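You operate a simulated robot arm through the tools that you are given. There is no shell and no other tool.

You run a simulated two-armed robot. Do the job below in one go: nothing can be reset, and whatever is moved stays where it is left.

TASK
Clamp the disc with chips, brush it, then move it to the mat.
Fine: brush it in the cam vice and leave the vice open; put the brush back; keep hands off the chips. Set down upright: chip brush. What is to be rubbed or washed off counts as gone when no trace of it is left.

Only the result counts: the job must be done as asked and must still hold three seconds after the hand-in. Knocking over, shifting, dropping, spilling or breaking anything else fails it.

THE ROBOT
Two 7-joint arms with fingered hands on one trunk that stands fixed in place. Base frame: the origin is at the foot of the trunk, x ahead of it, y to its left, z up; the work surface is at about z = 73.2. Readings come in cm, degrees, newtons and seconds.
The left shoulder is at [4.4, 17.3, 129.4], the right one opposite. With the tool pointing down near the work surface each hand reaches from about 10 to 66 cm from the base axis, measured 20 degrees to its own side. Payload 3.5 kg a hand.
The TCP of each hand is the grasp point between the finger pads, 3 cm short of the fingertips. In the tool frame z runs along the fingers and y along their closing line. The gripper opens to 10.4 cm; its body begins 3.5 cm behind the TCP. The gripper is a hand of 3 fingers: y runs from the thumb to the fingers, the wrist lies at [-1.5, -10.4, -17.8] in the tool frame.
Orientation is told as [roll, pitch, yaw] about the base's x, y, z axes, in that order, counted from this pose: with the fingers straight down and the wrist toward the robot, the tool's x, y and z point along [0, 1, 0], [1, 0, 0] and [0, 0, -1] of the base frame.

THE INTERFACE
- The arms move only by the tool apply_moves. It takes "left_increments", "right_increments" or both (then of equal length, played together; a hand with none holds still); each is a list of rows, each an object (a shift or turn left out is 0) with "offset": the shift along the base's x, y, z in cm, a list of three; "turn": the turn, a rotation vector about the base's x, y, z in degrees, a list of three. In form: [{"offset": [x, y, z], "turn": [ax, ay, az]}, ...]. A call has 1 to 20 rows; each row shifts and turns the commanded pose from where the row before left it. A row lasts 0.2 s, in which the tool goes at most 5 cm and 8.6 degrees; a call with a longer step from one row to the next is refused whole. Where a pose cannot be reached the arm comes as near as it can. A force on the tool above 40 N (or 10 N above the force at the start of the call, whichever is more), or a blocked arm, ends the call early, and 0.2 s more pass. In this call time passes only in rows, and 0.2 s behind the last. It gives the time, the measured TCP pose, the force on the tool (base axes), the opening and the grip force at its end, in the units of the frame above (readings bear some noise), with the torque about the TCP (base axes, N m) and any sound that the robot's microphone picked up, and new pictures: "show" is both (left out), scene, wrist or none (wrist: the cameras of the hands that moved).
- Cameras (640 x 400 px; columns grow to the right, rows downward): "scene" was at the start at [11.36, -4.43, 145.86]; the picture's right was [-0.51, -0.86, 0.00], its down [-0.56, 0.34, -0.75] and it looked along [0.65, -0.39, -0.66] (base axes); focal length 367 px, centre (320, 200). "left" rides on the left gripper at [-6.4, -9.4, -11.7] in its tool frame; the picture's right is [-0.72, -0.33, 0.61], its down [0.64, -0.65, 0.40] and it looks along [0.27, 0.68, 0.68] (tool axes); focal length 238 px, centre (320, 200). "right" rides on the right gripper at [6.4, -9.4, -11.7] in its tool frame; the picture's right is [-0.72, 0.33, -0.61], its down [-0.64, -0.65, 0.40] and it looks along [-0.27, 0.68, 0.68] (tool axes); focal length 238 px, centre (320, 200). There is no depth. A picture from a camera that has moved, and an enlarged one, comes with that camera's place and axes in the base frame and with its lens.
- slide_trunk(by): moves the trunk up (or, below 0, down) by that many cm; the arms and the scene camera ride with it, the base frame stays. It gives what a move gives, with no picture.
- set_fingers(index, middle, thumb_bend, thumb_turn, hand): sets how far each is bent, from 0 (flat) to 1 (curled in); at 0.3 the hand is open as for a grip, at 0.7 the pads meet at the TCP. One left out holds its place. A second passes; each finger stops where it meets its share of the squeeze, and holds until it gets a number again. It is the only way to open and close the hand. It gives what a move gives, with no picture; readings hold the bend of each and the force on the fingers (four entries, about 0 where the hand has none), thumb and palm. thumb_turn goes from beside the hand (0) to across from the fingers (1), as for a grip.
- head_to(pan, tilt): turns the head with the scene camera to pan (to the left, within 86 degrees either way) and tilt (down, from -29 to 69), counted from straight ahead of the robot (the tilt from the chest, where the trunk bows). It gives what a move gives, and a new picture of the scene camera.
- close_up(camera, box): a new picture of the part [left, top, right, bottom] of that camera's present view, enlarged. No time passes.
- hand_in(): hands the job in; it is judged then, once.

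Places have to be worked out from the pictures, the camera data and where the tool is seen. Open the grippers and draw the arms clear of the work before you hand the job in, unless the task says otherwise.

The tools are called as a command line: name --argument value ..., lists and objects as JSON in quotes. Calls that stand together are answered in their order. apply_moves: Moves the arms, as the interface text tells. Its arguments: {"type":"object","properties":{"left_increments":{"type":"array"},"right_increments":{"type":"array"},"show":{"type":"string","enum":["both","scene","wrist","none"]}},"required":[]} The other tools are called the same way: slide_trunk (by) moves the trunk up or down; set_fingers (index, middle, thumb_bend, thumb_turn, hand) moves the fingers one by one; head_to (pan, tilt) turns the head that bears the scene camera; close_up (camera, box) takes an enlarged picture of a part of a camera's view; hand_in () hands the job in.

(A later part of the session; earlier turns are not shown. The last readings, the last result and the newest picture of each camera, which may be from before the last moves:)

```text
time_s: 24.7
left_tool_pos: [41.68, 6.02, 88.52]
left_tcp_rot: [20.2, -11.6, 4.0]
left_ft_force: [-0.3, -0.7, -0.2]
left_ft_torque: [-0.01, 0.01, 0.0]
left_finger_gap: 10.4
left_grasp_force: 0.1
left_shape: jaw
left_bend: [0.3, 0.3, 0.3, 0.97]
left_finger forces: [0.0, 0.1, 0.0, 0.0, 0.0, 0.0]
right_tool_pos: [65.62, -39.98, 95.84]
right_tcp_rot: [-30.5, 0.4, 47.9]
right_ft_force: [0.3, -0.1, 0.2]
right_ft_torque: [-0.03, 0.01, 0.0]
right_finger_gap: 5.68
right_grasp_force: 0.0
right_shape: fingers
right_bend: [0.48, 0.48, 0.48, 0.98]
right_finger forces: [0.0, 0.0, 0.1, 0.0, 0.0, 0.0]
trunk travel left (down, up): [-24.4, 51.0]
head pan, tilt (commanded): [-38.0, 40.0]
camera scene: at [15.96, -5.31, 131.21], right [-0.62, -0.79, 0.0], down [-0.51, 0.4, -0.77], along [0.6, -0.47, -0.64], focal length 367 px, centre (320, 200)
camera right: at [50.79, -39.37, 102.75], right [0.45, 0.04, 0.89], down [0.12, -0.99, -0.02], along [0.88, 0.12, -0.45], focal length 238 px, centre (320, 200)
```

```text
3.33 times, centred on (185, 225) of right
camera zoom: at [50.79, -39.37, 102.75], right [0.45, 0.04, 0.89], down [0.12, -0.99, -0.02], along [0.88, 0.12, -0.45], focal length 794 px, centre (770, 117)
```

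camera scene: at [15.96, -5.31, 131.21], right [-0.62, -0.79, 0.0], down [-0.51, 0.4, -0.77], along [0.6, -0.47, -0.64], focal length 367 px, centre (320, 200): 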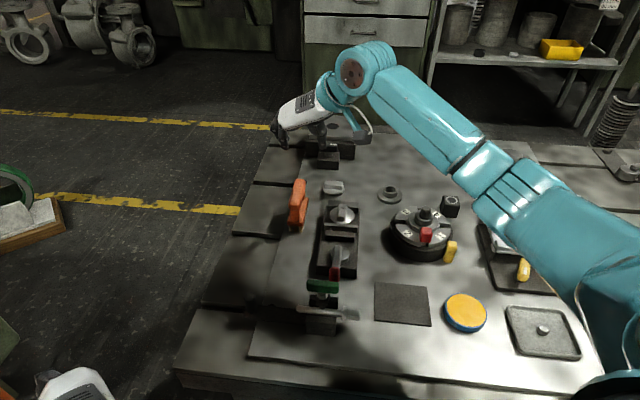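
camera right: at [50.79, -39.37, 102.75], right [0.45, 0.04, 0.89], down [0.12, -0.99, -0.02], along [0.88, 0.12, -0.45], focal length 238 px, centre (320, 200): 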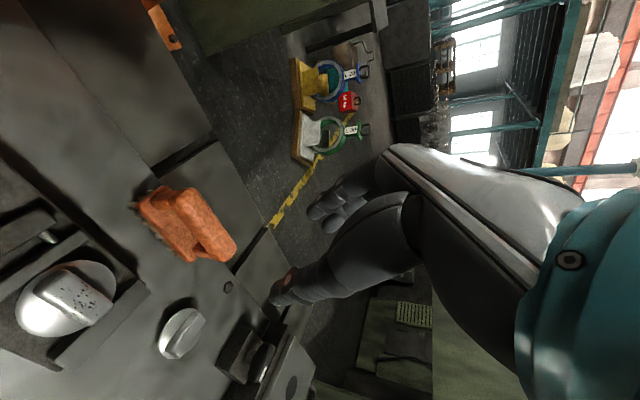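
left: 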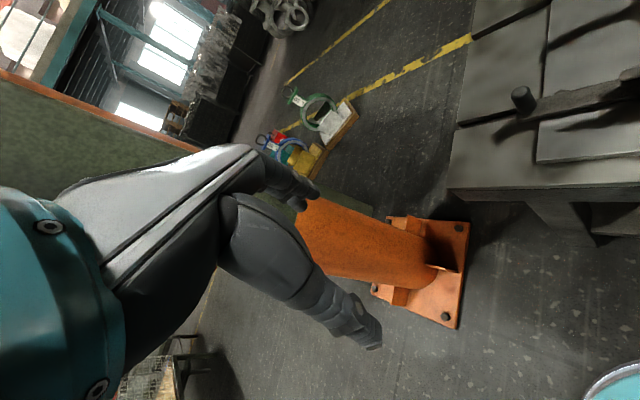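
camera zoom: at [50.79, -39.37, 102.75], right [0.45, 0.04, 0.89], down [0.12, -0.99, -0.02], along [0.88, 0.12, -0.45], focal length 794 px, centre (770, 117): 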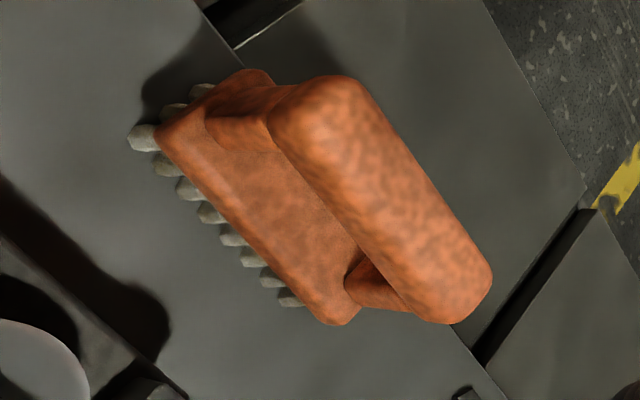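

Both views put the handle centre at about [67.75,-39.55], with its top at z≈81.3. I'll align above it and lower partway.

apply_moves --right_increments '[{"offset": [1.1, 0.2, -2], "turn": [0, 0, -1.5]}, {"offset": [1.05, 0.23, -3]}, {"offset": [0, 0, -4]}]' --show "both"

close_up --camera "right" --box '[130, 130, 390, 330]'

close_up --camera "scene" --box '[250, 120, 370, 240]'

```text
time_s: 25.5
left_tool_pos: [41.67, 6.03, 88.61]
left_tcp_rot: [20.2, -11.7, 4.0]
left_ft_force: [-0.3, 0.5, 0.1]
left_ft_torque: [0.01, 0.01, -0.02]
left_finger_gap: 10.37
left_grasp_force: 0.0
left_shape: jaw
left_bend: [0.3, 0.3, 0.3, 0.97]
left_finger forces: [0.1, 0.1, 0.1, 0.0, 0.0, 0.0]
right_tool_pos: [67.86, -39.6, 86.77]
right_tcp_rot: [-30.4, 0.4, 46.3]
right_ft_force: [-0.4, -0.1, -0.1]
right_ft_torque: [-0.02, 0.0, -0.04]
right_finger_gap: 5.7
right_grasp_force: 0.1
right_shape: fingers
right_bend: [0.48, 0.48, 0.48, 0.98]
right_finger forces: [0.0, 0.0, 0.0, 0.0, 0.0, 0.1]
trunk travel left (down, up): [-24.4, 51.0]
head pan, tilt (commanded): [-38.0, 40.0]
camera scene: at [15.95, -5.34, 131.21], right [-0.62, -0.79, 0.0], down [-0.51, 0.4, -0.77], along [0.6, -0.47, -0.64], focal length 367 px, centre (320, 200)
camera right: at [52.96, -38.67, 93.71], right [0.45, 0.03, 0.89], down [0.1, -0.99, -0.02], along [0.89, 0.1, -0.45], focal length 238 px, centre (320, 200)
```

scene: 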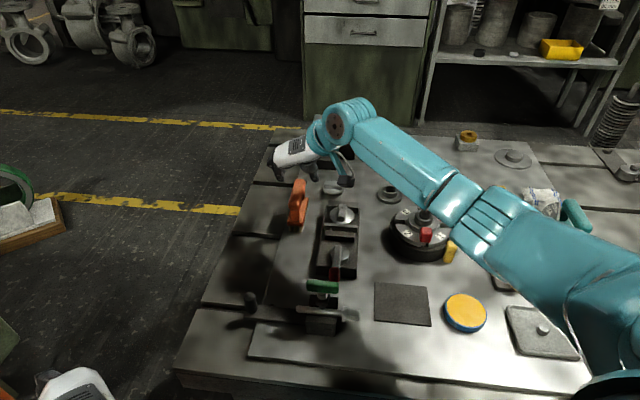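
right: 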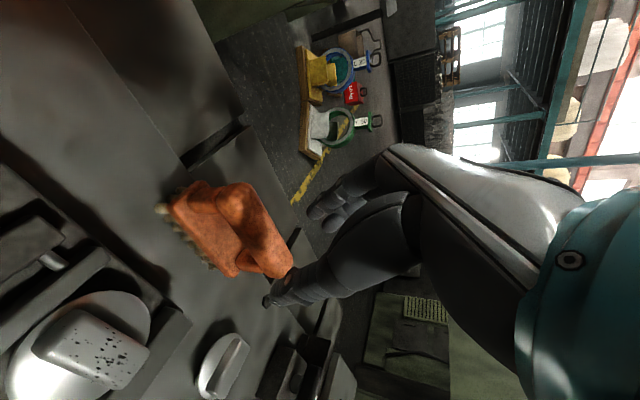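

```text
2.00 times, centred on (260, 230) of right
camera zoom: at [52.96, -38.67, 93.71], right [0.45, 0.03, 0.89], down [0.1, -0.99, -0.02], along [0.89, 0.1, -0.45], focal length 477 px, centre (440, 140)
```

zoom: 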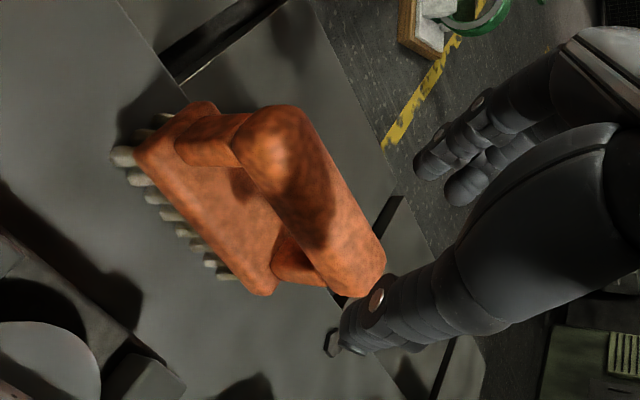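

```text
3.33 times, centred on (310, 180) of scene
camera zoom: at [15.95, -5.34, 131.21], right [-0.62, -0.79, 0.0], down [-0.51, 0.4, -0.77], along [0.6, -0.47, -0.64], focal length 1224 px, centre (353, 267)
```

zoom: 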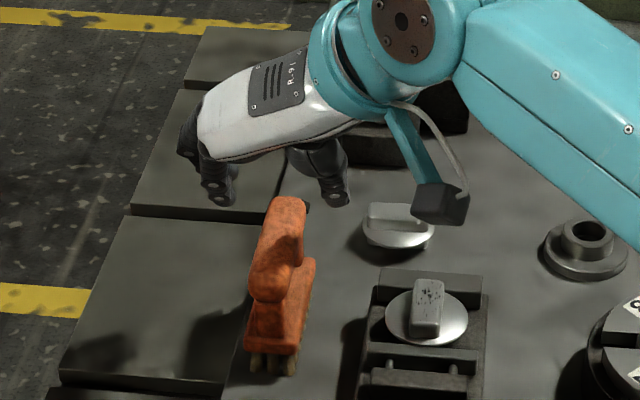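

The TCP sits over the handle centreline with the fingers straddling it. I'll lower straight down to z≈80.6.

apply_moves --right_increments '[{"offset": [-0.1, 0.1, -2.2]}, {"offset": [0, 0, -2.2]}, {"offset": [0, 0, -1.8]}]' --show "both"

close_up --camera "right" --box '[130, 130, 390, 330]'

close_up --camera "scene" --box '[250, 120, 370, 240]'

```text
time_s: 26.3
left_tool_pos: [41.66, 5.91, 88.62]
left_tcp_rot: [20.3, -11.7, 4.0]
left_ft_force: [0.3, -0.3, -0.2]
left_ft_torque: [0.01, -0.03, -0.03]
left_finger_gap: 10.41
left_grasp_force: 0.1
left_shape: jaw
left_bend: [0.3, 0.3, 0.3, 0.97]
left_finger forces: [0.0, 0.0, 0.1, 0.1, 0.0, 0.0]
right_tool_pos: [67.62, -39.53, 80.57]
right_tcp_rot: [-30.4, 0.4, 46.3]
right_ft_force: [-0.7, 0.3, -0.4]
right_ft_torque: [0.01, 0.02, 0.01]
right_finger_gap: 5.7
right_grasp_force: 0.0
right_shape: fingers
right_bend: [0.48, 0.48, 0.48, 0.98]
right_finger forces: [0.0, 0.0, 0.0, 0.0, 0.0, 0.0]
trunk travel left (down, up): [-24.4, 51.0]
head pan, tilt (commanded): [-38.0, 40.0]
camera scene: at [15.94, -5.32, 131.21], right [-0.62, -0.79, 0.0], down [-0.51, 0.4, -0.77], along [0.6, -0.47, -0.64], focal length 367 px, centre (320, 200)
camera right: at [52.83, -38.54, 87.59], right [0.45, 0.03, 0.89], down [0.1, -1.0, -0.02], along [0.89, 0.1, -0.45], focal length 238 px, centre (320, 200)
```

scene: 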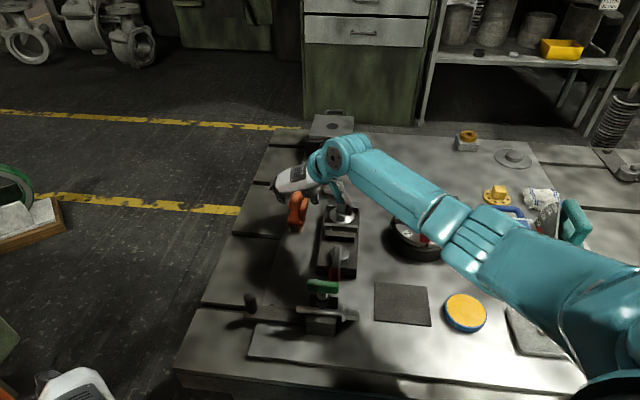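
right: 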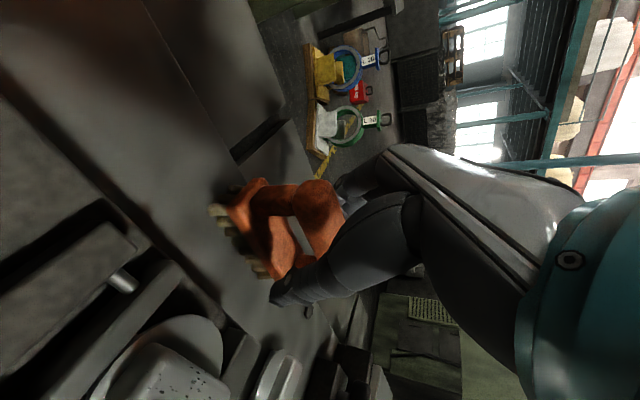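

```text
2.00 times, centred on (260, 230) of right
camera zoom: at [52.83, -38.54, 87.59], right [0.45, 0.03, 0.89], down [0.1, -1.0, -0.02], along [0.89, 0.1, -0.45], focal length 477 px, centre (440, 140)
```

zoom: 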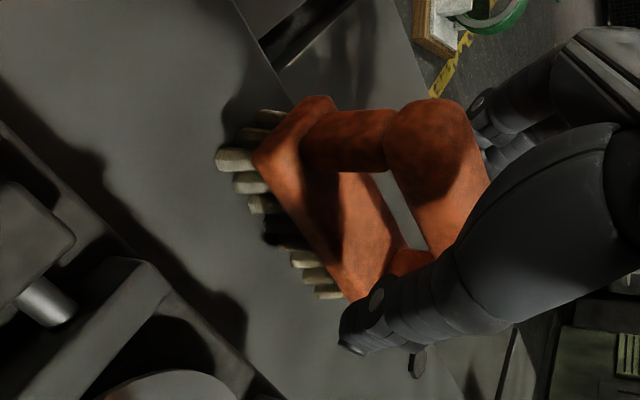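

```text
3.33 times, centred on (310, 180) of scene
camera zoom: at [15.94, -5.32, 131.21], right [-0.62, -0.79, 0.0], down [-0.51, 0.4, -0.77], along [0.6, -0.47, -0.64], focal length 1224 px, centre (353, 267)
```

zoom: 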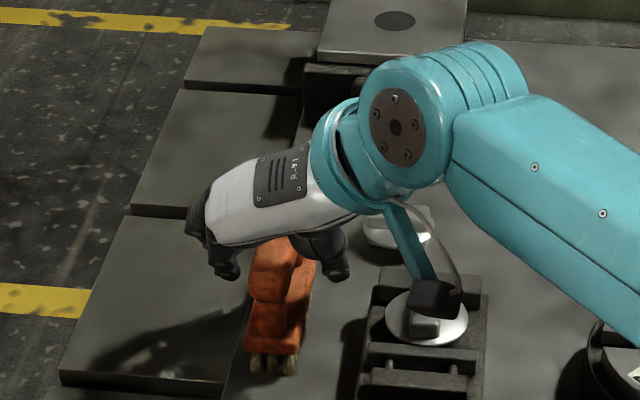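

The handle lies between the thumb and fingers at the TCP. I'll close the hand on it.

set_fingers --hand "right" --index 0.7 --middle 0.7 --thumb_bend 0.7

close_up --camera "right" --box '[130, 130, 390, 330]'

close_up --camera "scene" --box '[250, 120, 370, 240]'

```text
time_s: 27.3
left_tool_pos: [41.63, 5.96, 88.52]
left_tcp_rot: [20.2, -11.7, 3.9]
left_ft_force: [0.2, 0.5, 0.3]
left_ft_torque: [0.01, 0.02, -0.01]
left_finger_gap: 10.37
left_grasp_force: 0.0
left_shape: jaw
left_bend: [0.3, 0.3, 0.3, 0.97]
left_finger forces: [0.0, 0.1, 0.0, 0.1, 0.0, 0.1]
right_tool_pos: [67.6, -39.54, 80.7]
right_tcp_rot: [-30.4, 0.4, 46.4]
right_ft_force: [-0.2, -0.5, 0.0]
right_ft_torque: [-0.03, 0.04, 0.0]
right_finger_gap: 1.07
right_grasp_force: 5.5
right_shape: fingers
right_bend: [0.67, 0.67, 0.66, 0.97]
right_finger forces: [3.0, 2.3, 0.1, 0.0, 5.6, 0.0]
trunk travel left (down, up): [-24.4, 51.0]
head pan, tilt (commanded): [-38.0, 40.0]
```

```text
2.00 times, centred on (260, 230) of right
camera zoom: at [52.84, -38.54, 87.62], right [0.45, 0.03, 0.89], down [0.1, -0.99, -0.02], along [0.89, 0.1, -0.45], focal length 477 px, centre (440, 140)
```

zoom: 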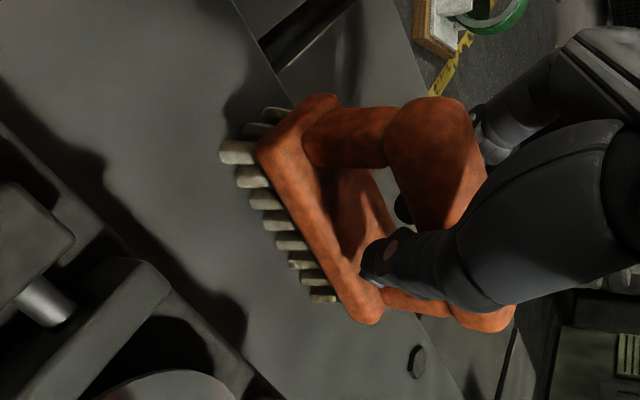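

```text
3.33 times, centred on (310, 180) of scene
camera zoom: at [15.94, -5.33, 131.21], right [-0.62, -0.79, 0.0], down [-0.51, 0.4, -0.77], along [0.6, -0.47, -0.64], focal length 1224 px, centre (353, 267)
```

zoom: 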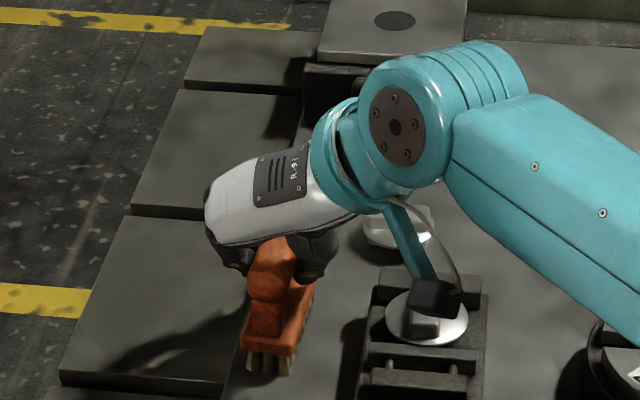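

The grip reads 5.5 N and the fingertips curl under the handle. I'll squeeze harder for a steadier hold before lifting.

set_fingers --hand "right" --index 0.85 --middle 0.85 --thumb_bend 0.8

close_up --camera "right" --box '[130, 130, 390, 330]'

```text
time_s: 28.3
left_tool_pos: [41.67, 5.94, 88.57]
left_tcp_rot: [20.2, -11.7, 3.9]
left_ft_force: [-0.2, -0.2, -0.5]
left_ft_torque: [-0.01, -0.01, 0.05]
left_finger_gap: 10.4
left_grasp_force: 0.0
left_shape: jaw
left_bend: [0.3, 0.3, 0.3, 0.97]
left_finger forces: [0.1, 0.1, 0.1, 0.0, 0.0, 0.0]
right_tool_pos: [67.66, -39.51, 80.59]
right_tcp_rot: [-30.4, 0.4, 46.4]
right_ft_force: [0.0, -0.7, -2.5]
right_ft_torque: [-0.01, 0.01, 0.0]
right_finger_gap: 0.0
right_grasp_force: 3.0
right_shape: fingers
right_bend: [0.79, 0.84, 0.73, 0.96]
right_finger forces: [0.1, 4.7, 0.1, 0.1, 2.3, 0.0]
trunk travel left (down, up): [-24.4, 51.0]
head pan, tilt (commanded): [-38.0, 40.0]
```

```text
2.00 times, centred on (260, 230) of right
camera zoom: at [52.84, -38.54, 87.63], right [0.45, 0.03, 0.89], down [0.1, -0.99, -0.02], along [0.89, 0.1, -0.45], focal length 477 px, centre (440, 140)
```

zoom: 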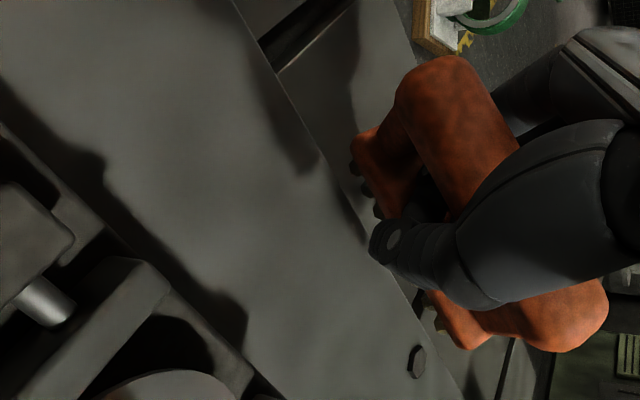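

The extra squeeze slid the handle up into the palm and turned the brush in the hand. I'll look at the scene view before doing anything more.

close_up --camera "scene" --box '[250, 120, 370, 240]'

close_up --camera "right" --box '[250, 130, 450, 330]'

```text
3.33 times, centred on (310, 180) of scene
camera zoom: at [15.95, -5.33, 131.21], right [-0.62, -0.79, 0.0], down [-0.51, 0.4, -0.77], along [0.6, -0.47, -0.64], focal length 1224 px, centre (353, 267)
```

zoom: 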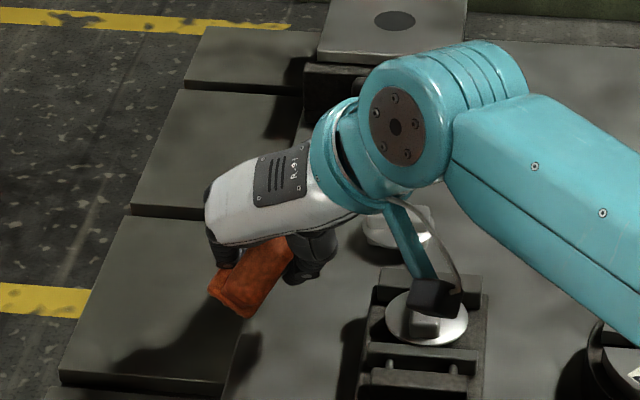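

```text
2.00 times, centred on (350, 230) of right
camera zoom: at [52.84, -38.54, 87.63], right [0.45, 0.03, 0.89], down [0.1, -0.99, -0.02], along [0.89, 0.1, -0.45], focal length 477 px, centre (260, 140)
```

zoom: 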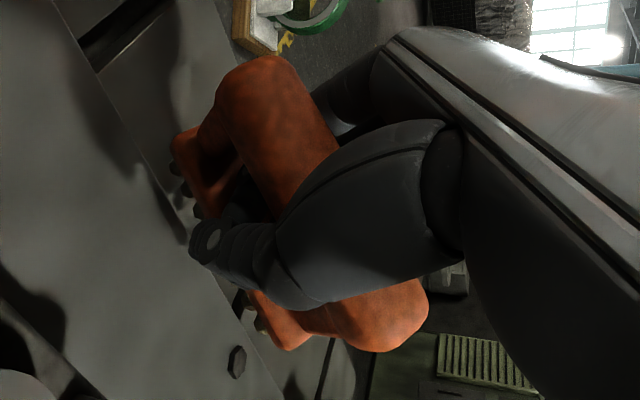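

The handle is now caged between the palm and the curled fingers, with the block swung to the left. I'll lift a little, where the brush can't fall out, and see how it hangs before correcting it.

apply_moves --right_increments '[{"offset": [0, 0, 1.5]}, {"offset": [0, 0, 2.5]}, {"offset": [0, 0, 3]}]' --show "both"

close_up --camera "right" --box '[200, 100, 440, 330]'

close_up --camera "scene" --box '[250, 120, 370, 240]'

```text
time_s: 29.1
left_tool_pos: [41.68, 5.94, 88.52]
left_tcp_rot: [20.2, -11.8, 4.0]
left_ft_force: [-0.7, 0.4, -0.6]
left_ft_torque: [0.02, -0.02, 0.03]
left_finger_gap: 10.42
left_grasp_force: 0.0
left_shape: jaw
left_bend: [0.3, 0.3, 0.3, 0.97]
left_finger forces: [0.0, 0.1, 0.0, 0.0, 0.0, 0.0]
right_tool_pos: [67.54, -39.46, 87.69]
right_tcp_rot: [-30.3, 0.4, 46.4]
right_ft_force: [-0.4, 0.1, -0.9]
right_ft_torque: [0.01, 0.03, 0.0]
right_finger_gap: 0.03
right_grasp_force: 3.2
right_shape: fingers
right_bend: [0.81, 0.84, 0.72, 0.96]
right_finger forces: [0.1, 4.2, 0.0, 0.0, 1.9, 0.0]
trunk travel left (down, up): [-24.4, 51.0]
head pan, tilt (commanded): [-38.0, 40.0]
camera scene: at [15.93, -5.32, 131.21], right [-0.62, -0.79, 0.0], down [-0.51, 0.4, -0.77], along [0.6, -0.47, -0.64], focal length 367 px, centre (320, 200)
camera right: at [52.83, -38.5, 94.66], right [0.45, 0.03, 0.89], down [0.1, -0.99, -0.02], along [0.89, 0.1, -0.45], focal length 238 px, centre (320, 200)
```

scene: 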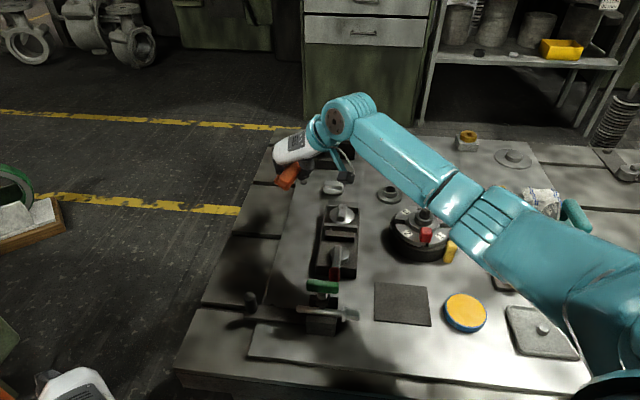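
right: 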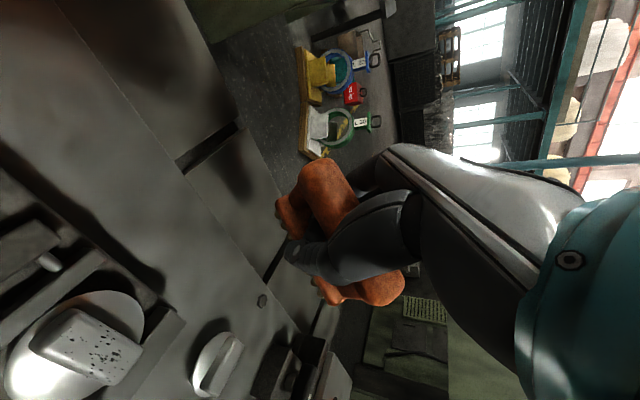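

```text
1.74 times, centred on (320, 215) of right
camera zoom: at [52.83, -38.5, 94.66], right [0.45, 0.03, 0.89], down [0.1, -0.99, -0.02], along [0.89, 0.1, -0.45], focal length 414 px, centre (320, 174)
```

zoom: 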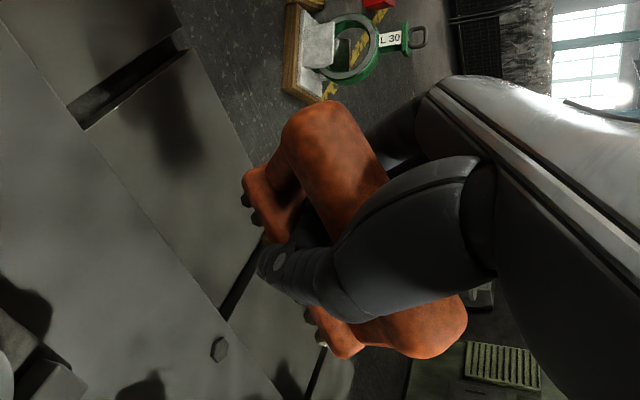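

```text
3.33 times, centred on (310, 180) of scene
camera zoom: at [15.93, -5.32, 131.21], right [-0.62, -0.79, 0.0], down [-0.51, 0.4, -0.77], along [0.6, -0.47, -0.64], focal length 1224 px, centre (353, 267)
```

zoom: 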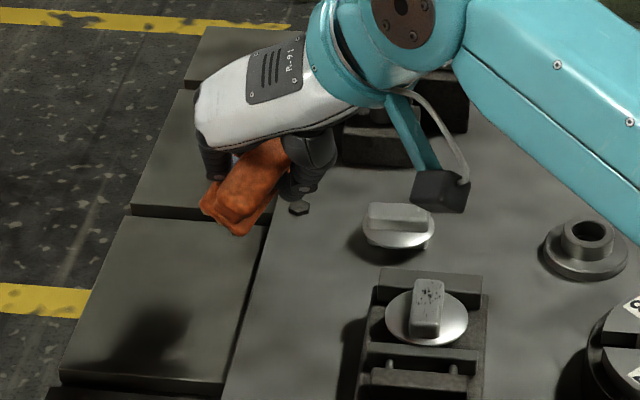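

The brush is held securely but has rolled and pitched in the hand. I'll lower it near its spot and loosen step by step so it can swing back upright under its own weight, keeping the handle caged.

apply_moves --right_increments '[{"offset": [0, 0, -2.5]}, {"offset": [0, 0, -2]}, {"offset": [0, 0, -1]}]' --show "none"

set_fingers --hand "right" --index 0.75 --middle 0.76 --thumb_bend 0.7

close_up --camera "right" --box '[160, 100, 440, 330]'

close_up --camera "scene" --box '[250, 120, 370, 240]'

```text
time_s: 29.9
left_tool_pos: [41.68, 5.99, 88.44]
left_tcp_rot: [20.2, -11.6, 3.9]
left_ft_force: [1.3, 0.1, -0.6]
left_ft_torque: [0.01, -0.03, 0.01]
left_finger_gap: 10.37
left_grasp_force: 0.1
left_shape: jaw
left_bend: [0.3, 0.3, 0.3, 0.97]
left_finger forces: [0.1, 0.1, 0.0, 0.0, 0.1, 0.0]
right_tool_pos: [67.7, -39.52, 82.25]
right_tcp_rot: [-30.4, 0.3, 46.4]
right_ft_force: [-0.7, 0.5, -1.5]
right_ft_torque: [0.01, 0.02, 0.02]
right_finger_gap: 0.23
right_grasp_force: 2.6
right_shape: fingers
right_bend: [0.83, 0.84, 0.72, 0.96]
right_finger forces: [0.1, 4.0, 0.0, 0.0, 1.7, 0.0]
trunk travel left (down, up): [-24.4, 51.0]
head pan, tilt (commanded): [-38.0, 40.0]
```

```text
time_s: 30.9
left_tool_pos: [41.66, 6.0, 88.53]
left_tcp_rot: [20.2, -11.7, 4.0]
left_ft_force: [-0.5, 0.3, 0.1]
left_ft_torque: [0.03, 0.01, 0.02]
left_finger_gap: 10.38
left_grasp_force: 0.1
left_shape: jaw
left_bend: [0.3, 0.3, 0.3, 0.97]
left_finger forces: [0.1, 0.1, 0.1, 0.0, 0.0, 0.0]
right_tool_pos: [67.66, -39.49, 82.23]
right_tcp_rot: [-30.4, 0.3, 46.4]
right_ft_force: [0.1, -0.1, 0.0]
right_ft_torque: [0.03, -0.02, 0.02]
right_finger_gap: 0.0
right_grasp_force: 0.4
right_shape: fingers
right_bend: [0.75, 0.76, 0.67, 0.97]
right_finger forces: [0.6, 0.6, 0.0, 0.0, 0.7, 0.1]
trunk travel left (down, up): [-24.4, 51.0]
head pan, tilt (commanded): [-38.0, 40.0]
```

```text
1.74 times, centred on (300, 215) of right
camera zoom: at [52.87, -38.54, 89.18], right [0.45, 0.03, 0.89], down [0.1, -0.99, -0.02], along [0.89, 0.1, -0.45], focal length 414 px, centre (355, 174)
```

zoom: 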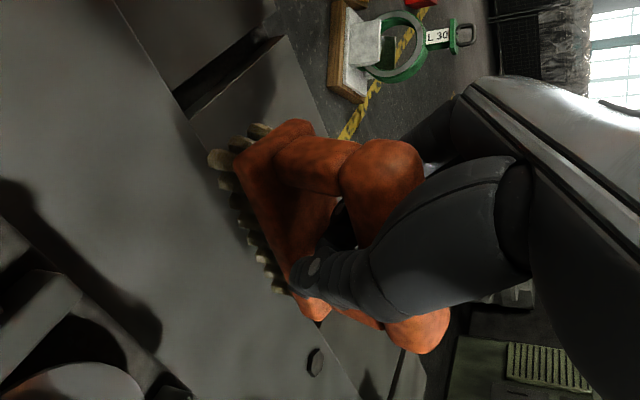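

```text
3.33 times, centred on (310, 180) of scene
camera zoom: at [15.95, -5.33, 131.21], right [-0.62, -0.79, 0.0], down [-0.51, 0.4, -0.77], along [0.6, -0.47, -0.64], focal length 1224 px, centre (353, 267)
```

zoom: 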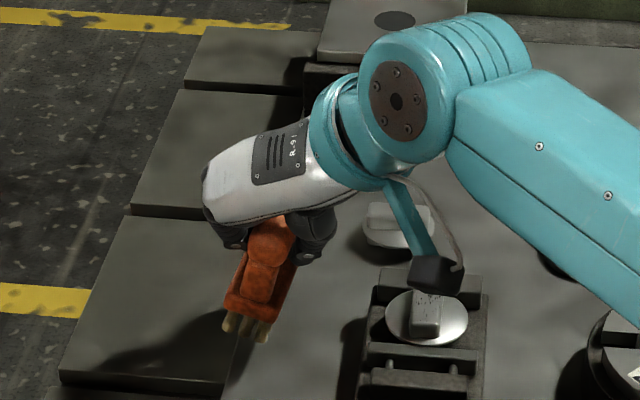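

The brush has swung back nearly upright. I'll lower slowly so the bristles settle flat on the bench.

apply_moves --right_increments '[{"offset": [0, 0, -0.5]}, {"offset": [0, 0, -0.5]}]' --show "none"

set_fingers --hand "right" --index 0.68 --middle 0.68 --thumb_bend 0.64

close_up --camera "right" --box '[160, 100, 440, 330]'

close_up --camera "scene" --box '[250, 120, 370, 240]'

```text
time_s: 31.5
left_tool_pos: [41.61, 6.05, 88.54]
left_tcp_rot: [20.1, -11.7, 4.0]
left_ft_force: [-0.6, 0.1, -0.3]
left_ft_torque: [-0.01, -0.03, -0.01]
left_finger_gap: 10.39
left_grasp_force: 0.0
left_shape: jaw
left_bend: [0.3, 0.3, 0.3, 0.97]
left_finger forces: [0.0, 0.1, 0.1, 0.0, 0.1, 0.1]
right_tool_pos: [67.63, -39.63, 81.2]
right_tcp_rot: [-30.3, 0.4, 46.4]
right_ft_force: [-0.3, 0.3, 0.4]
right_ft_torque: [0.05, 0.0, 0.0]
right_finger_gap: 0.0
right_grasp_force: 0.9
right_shape: fingers
right_bend: [0.75, 0.76, 0.67, 0.97]
right_finger forces: [0.6, 0.7, 0.1, 0.0, 0.6, 0.1]
trunk travel left (down, up): [-24.4, 51.0]
head pan, tilt (commanded): [-38.0, 40.0]
```

```text
time_s: 32.5
left_tool_pos: [41.73, 5.99, 88.49]
left_tcp_rot: [20.1, -11.7, 3.9]
left_ft_force: [-0.7, -0.1, 0.3]
left_ft_torque: [-0.03, 0.0, -0.03]
left_finger_gap: 10.38
left_grasp_force: 0.1
left_shape: jaw
left_bend: [0.3, 0.3, 0.3, 0.97]
left_finger forces: [0.1, 0.0, 0.0, 0.1, 0.1, 0.1]
right_tool_pos: [67.74, -39.55, 81.15]
right_tcp_rot: [-30.4, 0.3, 46.4]
right_ft_force: [-0.6, -0.6, 0.3]
right_ft_torque: [0.0, 0.04, -0.01]
right_finger_gap: 1.17
right_grasp_force: 0.3
right_shape: fingers
right_bend: [0.68, 0.68, 0.64, 0.97]
right_finger forces: [0.6, 0.4, 0.0, 0.0, 0.5, 0.0]
trunk travel left (down, up): [-24.4, 51.0]
head pan, tilt (commanded): [-38.0, 40.0]
```

```text
1.74 times, centred on (300, 215) of right
camera zoom: at [52.85, -38.57, 88.15], right [0.45, 0.03, 0.89], down [0.1, -0.99, -0.02], along [0.89, 0.1, -0.45], focal length 414 px, centre (355, 174)
```

zoom: 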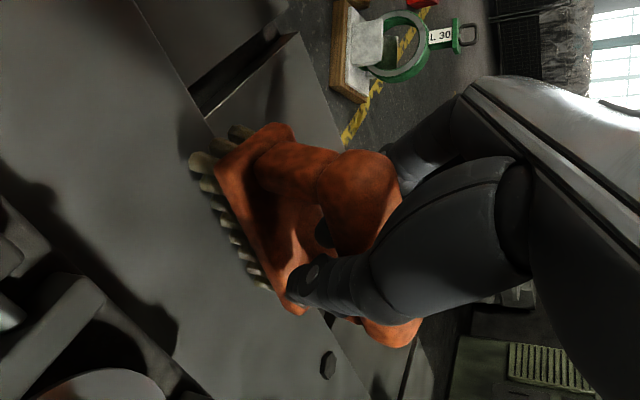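

```text
3.33 times, centred on (310, 180) of scene
camera zoom: at [15.95, -5.33, 131.21], right [-0.62, -0.79, 0.0], down [-0.51, 0.4, -0.77], along [0.6, -0.47, -0.64], focal length 1224 px, centre (353, 267)
```

zoom: 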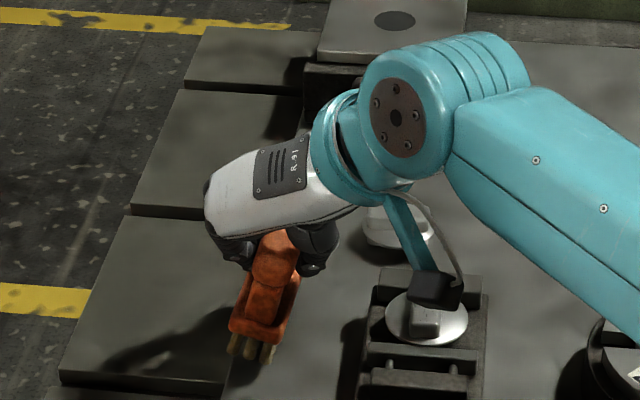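

The brush hangs freely about 1 cm above the bench with a slight lean. I'll lower a bit more and loosen so it stands on its bristles.

apply_moves --right_increments '[{"offset": [0, 0, -0.4]}, {"offset": [0, 0, -0.4]}]' --show "none"

set_fingers --hand "right" --index 0.62 --middle 0.62 --thumb_bend 0.6

close_up --camera "right" --box '[160, 100, 440, 330]'

close_up --camera "scene" --box '[250, 120, 370, 240]'

```text
time_s: 33.1
left_tool_pos: [41.77, 5.99, 88.47]
left_tcp_rot: [20.2, -11.7, 4.0]
left_ft_force: [-0.2, -0.6, -0.1]
left_ft_torque: [0.0, 0.02, 0.0]
left_finger_gap: 10.4
left_grasp_force: 0.1
left_shape: jaw
left_bend: [0.3, 0.3, 0.3, 0.97]
left_finger forces: [0.0, 0.0, 0.1, 0.0, 0.0, 0.0]
right_tool_pos: [67.71, -39.53, 80.32]
right_tcp_rot: [-30.5, 0.2, 46.4]
right_ft_force: [0.1, -0.3, -0.8]
right_ft_torque: [0.0, -0.01, -0.02]
right_finger_gap: 1.17
right_grasp_force: 0.0
right_shape: fingers
right_bend: [0.68, 0.68, 0.64, 0.97]
right_finger forces: [0.6, 0.0, 0.0, 0.0, 0.5, 0.0]
trunk travel left (down, up): [-24.4, 51.0]
head pan, tilt (commanded): [-38.0, 40.0]
```

```text
time_s: 34.1
left_tool_pos: [41.58, 6.01, 88.53]
left_tcp_rot: [20.2, -11.7, 4.0]
left_ft_force: [-0.3, 0.1, 0.2]
left_ft_torque: [0.01, 0.02, -0.03]
left_finger_gap: 10.4
left_grasp_force: 0.1
left_shape: jaw
left_bend: [0.3, 0.3, 0.3, 0.97]
left_finger forces: [0.1, 0.0, 0.1, 0.1, 0.1, 0.0]
right_tool_pos: [67.71, -39.5, 80.52]
right_tcp_rot: [-30.4, 0.4, 46.5]
right_ft_force: [-0.5, 0.6, -0.1]
right_ft_torque: [0.02, 0.02, 0.03]
right_finger_gap: 2.34
right_grasp_force: 0.1
right_shape: fingers
right_bend: [0.62, 0.62, 0.6, 0.97]
right_finger forces: [0.1, 0.0, 0.0, 0.1, 0.0, 0.0]
trunk travel left (down, up): [-24.4, 51.0]
head pan, tilt (commanded): [-38.0, 40.0]
```

```text
1.74 times, centred on (300, 215) of right
camera zoom: at [52.83, -38.55, 87.37], right [0.45, 0.03, 0.89], down [0.1, -0.99, -0.02], along [0.89, 0.1, -0.45], focal length 414 px, centre (355, 174)
```

zoom: 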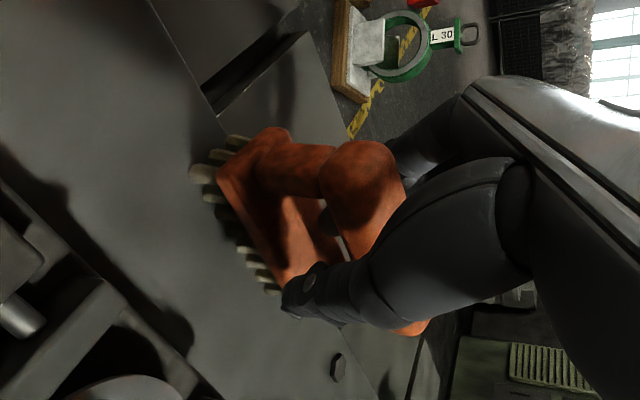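

```text
3.33 times, centred on (310, 180) of scene
camera zoom: at [15.93, -5.32, 131.21], right [-0.62, -0.79, 0.0], down [-0.51, 0.4, -0.77], along [0.6, -0.47, -0.64], focal length 1224 px, centre (353, 267)
```

zoom: 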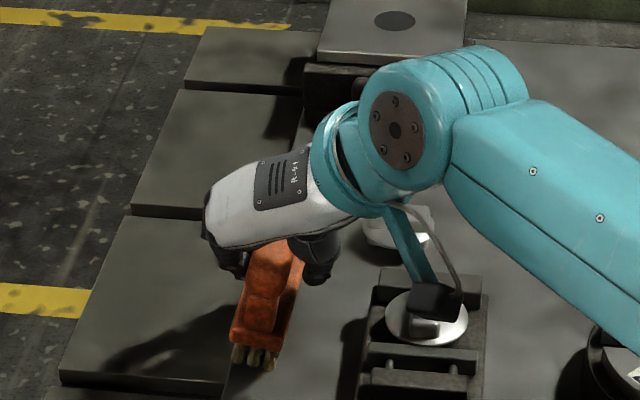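

The brush now stands by itself with the fingers free of it, about 1 cm left of where it started. I'll open slightly, raise the grasp point 1 cm so the pads bear on the handle's sides, and regrip more gently.

set_fingers --hand "right" --index 0.53 --middle 0.53 --thumb_bend 0.53

close_up --camera "right" --box '[160, 100, 440, 330]'

close_up --camera "scene" --box '[270, 170, 350, 250]'

```text
time_s: 35.1
left_tool_pos: [41.8, 6.09, 88.44]
left_tcp_rot: [20.2, -11.7, 4.0]
left_ft_force: [0.6, 0.1, -0.7]
left_ft_torque: [0.01, 0.01, 0.01]
left_finger_gap: 10.42
left_grasp_force: 0.1
left_shape: jaw
left_bend: [0.3, 0.3, 0.3, 0.97]
left_finger forces: [0.0, 0.0, 0.1, 0.0, 0.0, 0.0]
right_tool_pos: [67.68, -39.58, 80.51]
right_tcp_rot: [-30.5, 0.5, 46.4]
right_ft_force: [0.8, -0.5, 0.1]
right_ft_torque: [0.0, 0.01, 0.0]
right_finger_gap: 4.39
right_grasp_force: 0.0
right_shape: fingers
right_bend: [0.53, 0.53, 0.53, 0.97]
right_finger forces: [0.2, 0.0, 0.0, 0.0, 0.0, 0.1]
trunk travel left (down, up): [-24.4, 51.0]
head pan, tilt (commanded): [-38.0, 40.0]
```

```text
1.74 times, centred on (300, 215) of right
camera zoom: at [52.83, -38.55, 87.37], right [0.45, 0.03, 0.89], down [0.1, -0.99, -0.02], along [0.89, 0.1, -0.45], focal length 414 px, centre (355, 174)
```

zoom: 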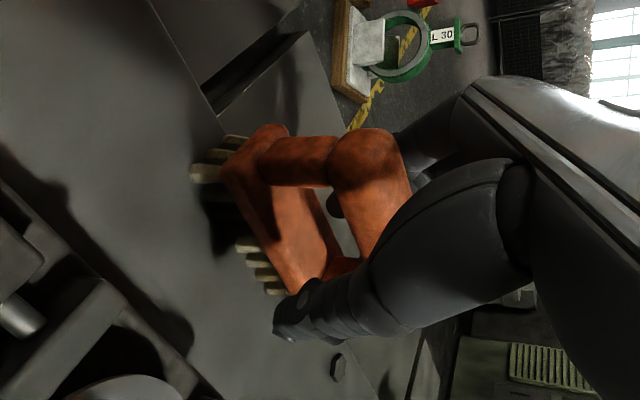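

```text
5.00 times, centred on (310, 210) of scene
camera zoom: at [15.93, -5.32, 131.21], right [-0.62, -0.79, 0.0], down [-0.51, 0.4, -0.77], along [0.6, -0.47, -0.64], focal length 1836 px, centre (370, 150)
```

zoom: 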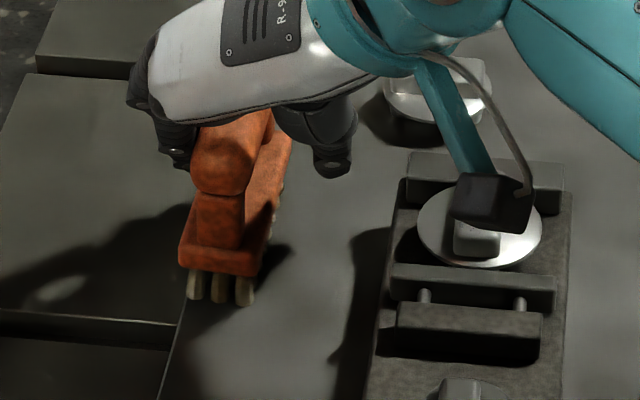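

The brush stands upright, shifted about 1 cm to the left and slightly away. I'll recentre the open hand over the handle and raise it 0.8 cm.

apply_moves --right_increments '[{"offset": [0, 0, 0.8]}, {"offset": [0.6, 0.4, 0]}, {"offset": [0.55, -0.1, 0]}]' --show "none"

close_up --camera "right" --box '[160, 100, 440, 330]'

close_up --camera "scene" --box '[270, 170, 350, 250]'

```text
time_s: 35.9
left_tool_pos: [41.67, 6.0, 88.55]
left_tcp_rot: [20.2, -11.7, 4.0]
left_ft_force: [1.3, -0.5, 0.0]
left_ft_torque: [0.01, -0.02, 0.0]
left_finger_gap: 10.37
left_grasp_force: 0.1
left_shape: jaw
left_bend: [0.3, 0.3, 0.3, 0.97]
left_finger forces: [0.0, 0.0, 0.0, 0.1, 0.0, 0.0]
right_tool_pos: [68.87, -39.32, 81.27]
right_tcp_rot: [-30.4, 0.4, 46.5]
right_ft_force: [0.2, -0.5, -0.6]
right_ft_torque: [0.05, 0.03, -0.02]
right_finger_gap: 4.39
right_grasp_force: 0.1
right_shape: fingers
right_bend: [0.53, 0.53, 0.53, 0.97]
right_finger forces: [0.0, 0.1, 0.0, 0.1, 0.1, 0.0]
trunk travel left (down, up): [-24.4, 51.0]
head pan, tilt (commanded): [-38.0, 40.0]
```

```text
1.74 times, centred on (300, 215) of right
camera zoom: at [53.98, -38.25, 88.16], right [0.45, 0.03, 0.89], down [0.1, -0.99, -0.02], along [0.89, 0.1, -0.45], focal length 414 px, centre (355, 174)
```

zoom: 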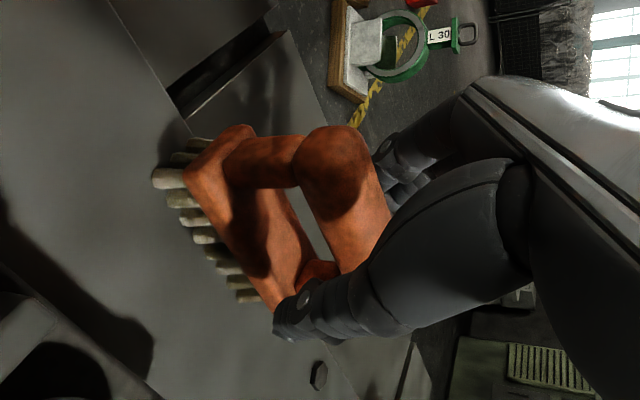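

```text
5.00 times, centred on (310, 210) of scene
camera zoom: at [15.94, -5.31, 131.21], right [-0.62, -0.79, 0.0], down [-0.51, 0.4, -0.77], along [0.6, -0.47, -0.64], focal length 1836 px, centre (370, 150)
```

zoom: 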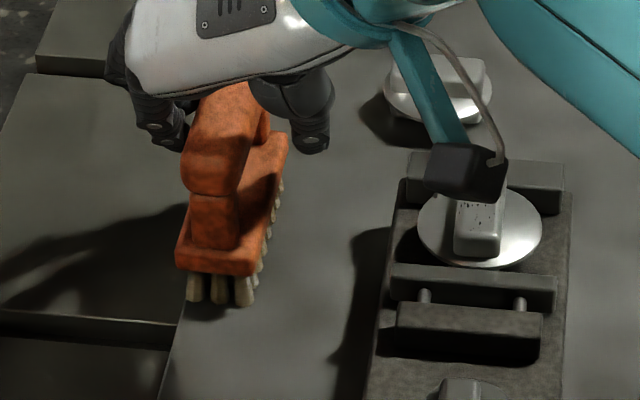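

The handle is centred between thumb and fingers and the brush stands upright. I'll close to 0.68, staying below the squeeze that rolled it before.

set_fingers --hand "right" --index 0.67 --middle 0.67 --thumb_bend 0.67

close_up --camera "right" --box '[160, 100, 440, 330]'

close_up --camera "scene" --box '[270, 170, 350, 250]'

```text
time_s: 36.9
left_tool_pos: [41.63, 5.94, 88.52]
left_tcp_rot: [20.2, -11.7, 4.1]
left_ft_force: [0.3, 1.3, -0.2]
left_ft_torque: [-0.02, 0.02, 0.02]
left_finger_gap: 10.4
left_grasp_force: 0.0
left_shape: jaw
left_bend: [0.3, 0.3, 0.3, 0.97]
left_finger forces: [0.0, 0.0, 0.1, 0.0, 0.1, 0.0]
right_tool_pos: [68.82, -39.23, 81.21]
right_tcp_rot: [-30.5, 0.5, 46.4]
right_ft_force: [-0.4, 0.5, 0.2]
right_ft_torque: [0.01, 0.03, 0.0]
right_finger_gap: 1.62
right_grasp_force: 4.2
right_shape: fingers
right_bend: [0.65, 0.64, 0.63, 0.97]
right_finger forces: [1.8, 2.7, 0.1, 0.1, 4.0, 0.0]
trunk travel left (down, up): [-24.4, 51.0]
head pan, tilt (commanded): [-38.0, 40.0]
```

```text
1.74 times, centred on (300, 215) of right
camera zoom: at [53.97, -38.26, 88.14], right [0.45, 0.03, 0.89], down [0.1, -0.99, -0.02], along [0.89, 0.1, -0.45], focal length 414 px, centre (355, 174)
```

zoom: 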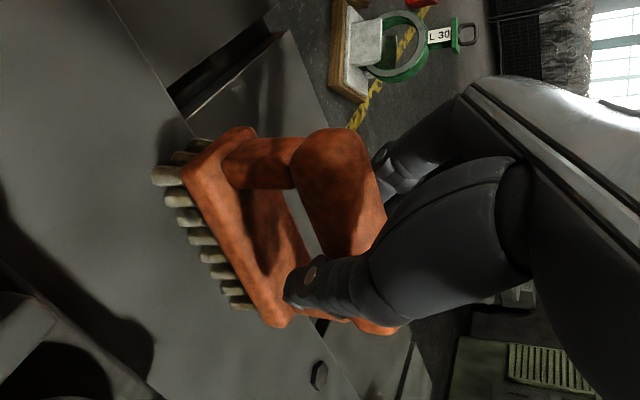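

```text
5.00 times, centred on (310, 210) of scene
camera zoom: at [15.93, -5.32, 131.21], right [-0.62, -0.79, 0.0], down [-0.51, 0.4, -0.77], along [0.6, -0.47, -0.64], focal length 1836 px, centre (370, 150)
```

zoom: 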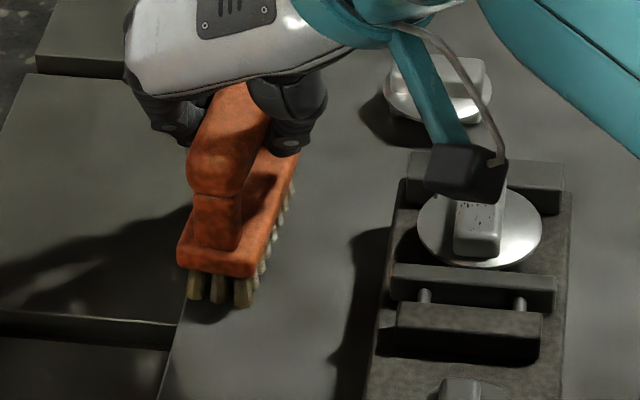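

The brush is gripped upright with 4.2 N; I note TCP [68.85,-39.28,81.24] here and that the original spot lies about [-1.4,-0.85] from this one. I'll lift straight up.

apply_moves --right_increments '[{"offset": [0, 0, 1]}, {"offset": [0, 0, 2]}, {"offset": [0, 0, 3]}, {"offset": [0, 0, 3]}]' --show "both"

close_up --camera "right" --box '[160, 100, 440, 330]'

close_up --camera "scene" --box '[260, 130, 350, 220]'

```text
time_s: 37.9
left_tool_pos: [41.69, 5.97, 88.46]
left_tcp_rot: [20.2, -11.7, 4.0]
left_ft_force: [0.1, 0.9, -0.1]
left_ft_torque: [-0.02, -0.02, 0.0]
left_finger_gap: 10.37
left_grasp_force: 0.0
left_shape: jaw
left_bend: [0.3, 0.3, 0.3, 0.97]
left_finger forces: [0.1, 0.0, 0.0, 0.0, 0.1, 0.0]
right_tool_pos: [68.83, -39.19, 90.21]
right_tcp_rot: [-30.4, 0.3, 46.3]
right_ft_force: [0.7, 1.1, -1.9]
right_ft_torque: [0.01, 0.01, -0.01]
right_finger_gap: 1.68
right_grasp_force: 4.8
right_shape: fingers
right_bend: [0.65, 0.65, 0.63, 0.97]
right_finger forces: [2.2, 2.2, 0.1, 0.0, 4.4, 0.0]
trunk travel left (down, up): [-24.4, 51.0]
head pan, tilt (commanded): [-38.0, 40.0]
camera scene: at [15.93, -5.32, 131.21], right [-0.62, -0.79, 0.0], down [-0.51, 0.4, -0.77], along [0.6, -0.47, -0.64], focal length 367 px, centre (320, 200)
camera right: at [53.99, -38.28, 97.13], right [0.45, 0.03, 0.89], down [0.1, -1.0, -0.02], along [0.89, 0.1, -0.45], focal length 238 px, centre (320, 200)
```

scene: 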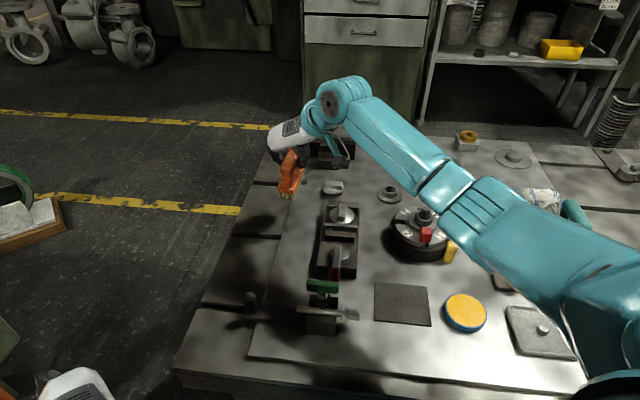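
right: 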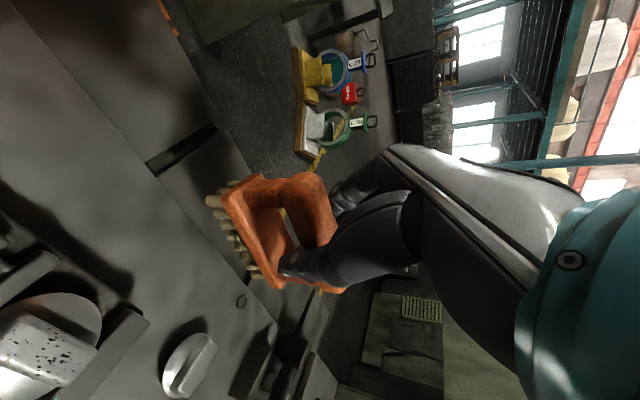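

```text
1.74 times, centred on (300, 215) of right
camera zoom: at [53.99, -38.28, 97.13], right [0.45, 0.03, 0.89], down [0.1, -1.0, -0.02], along [0.89, 0.1, -0.45], focal length 414 px, centre (355, 174)
```

zoom: 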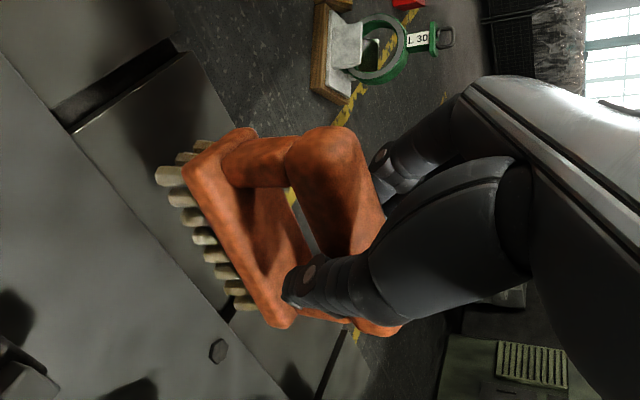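

```text
4.44 times, centred on (305, 175) of scene
camera zoom: at [15.93, -5.32, 131.21], right [-0.62, -0.79, 0.0], down [-0.51, 0.4, -0.77], along [0.6, -0.47, -0.64], focal length 1632 px, centre (387, 311)
```

zoom: 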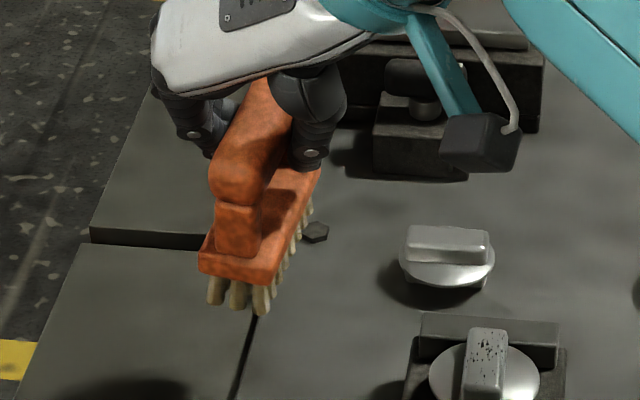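

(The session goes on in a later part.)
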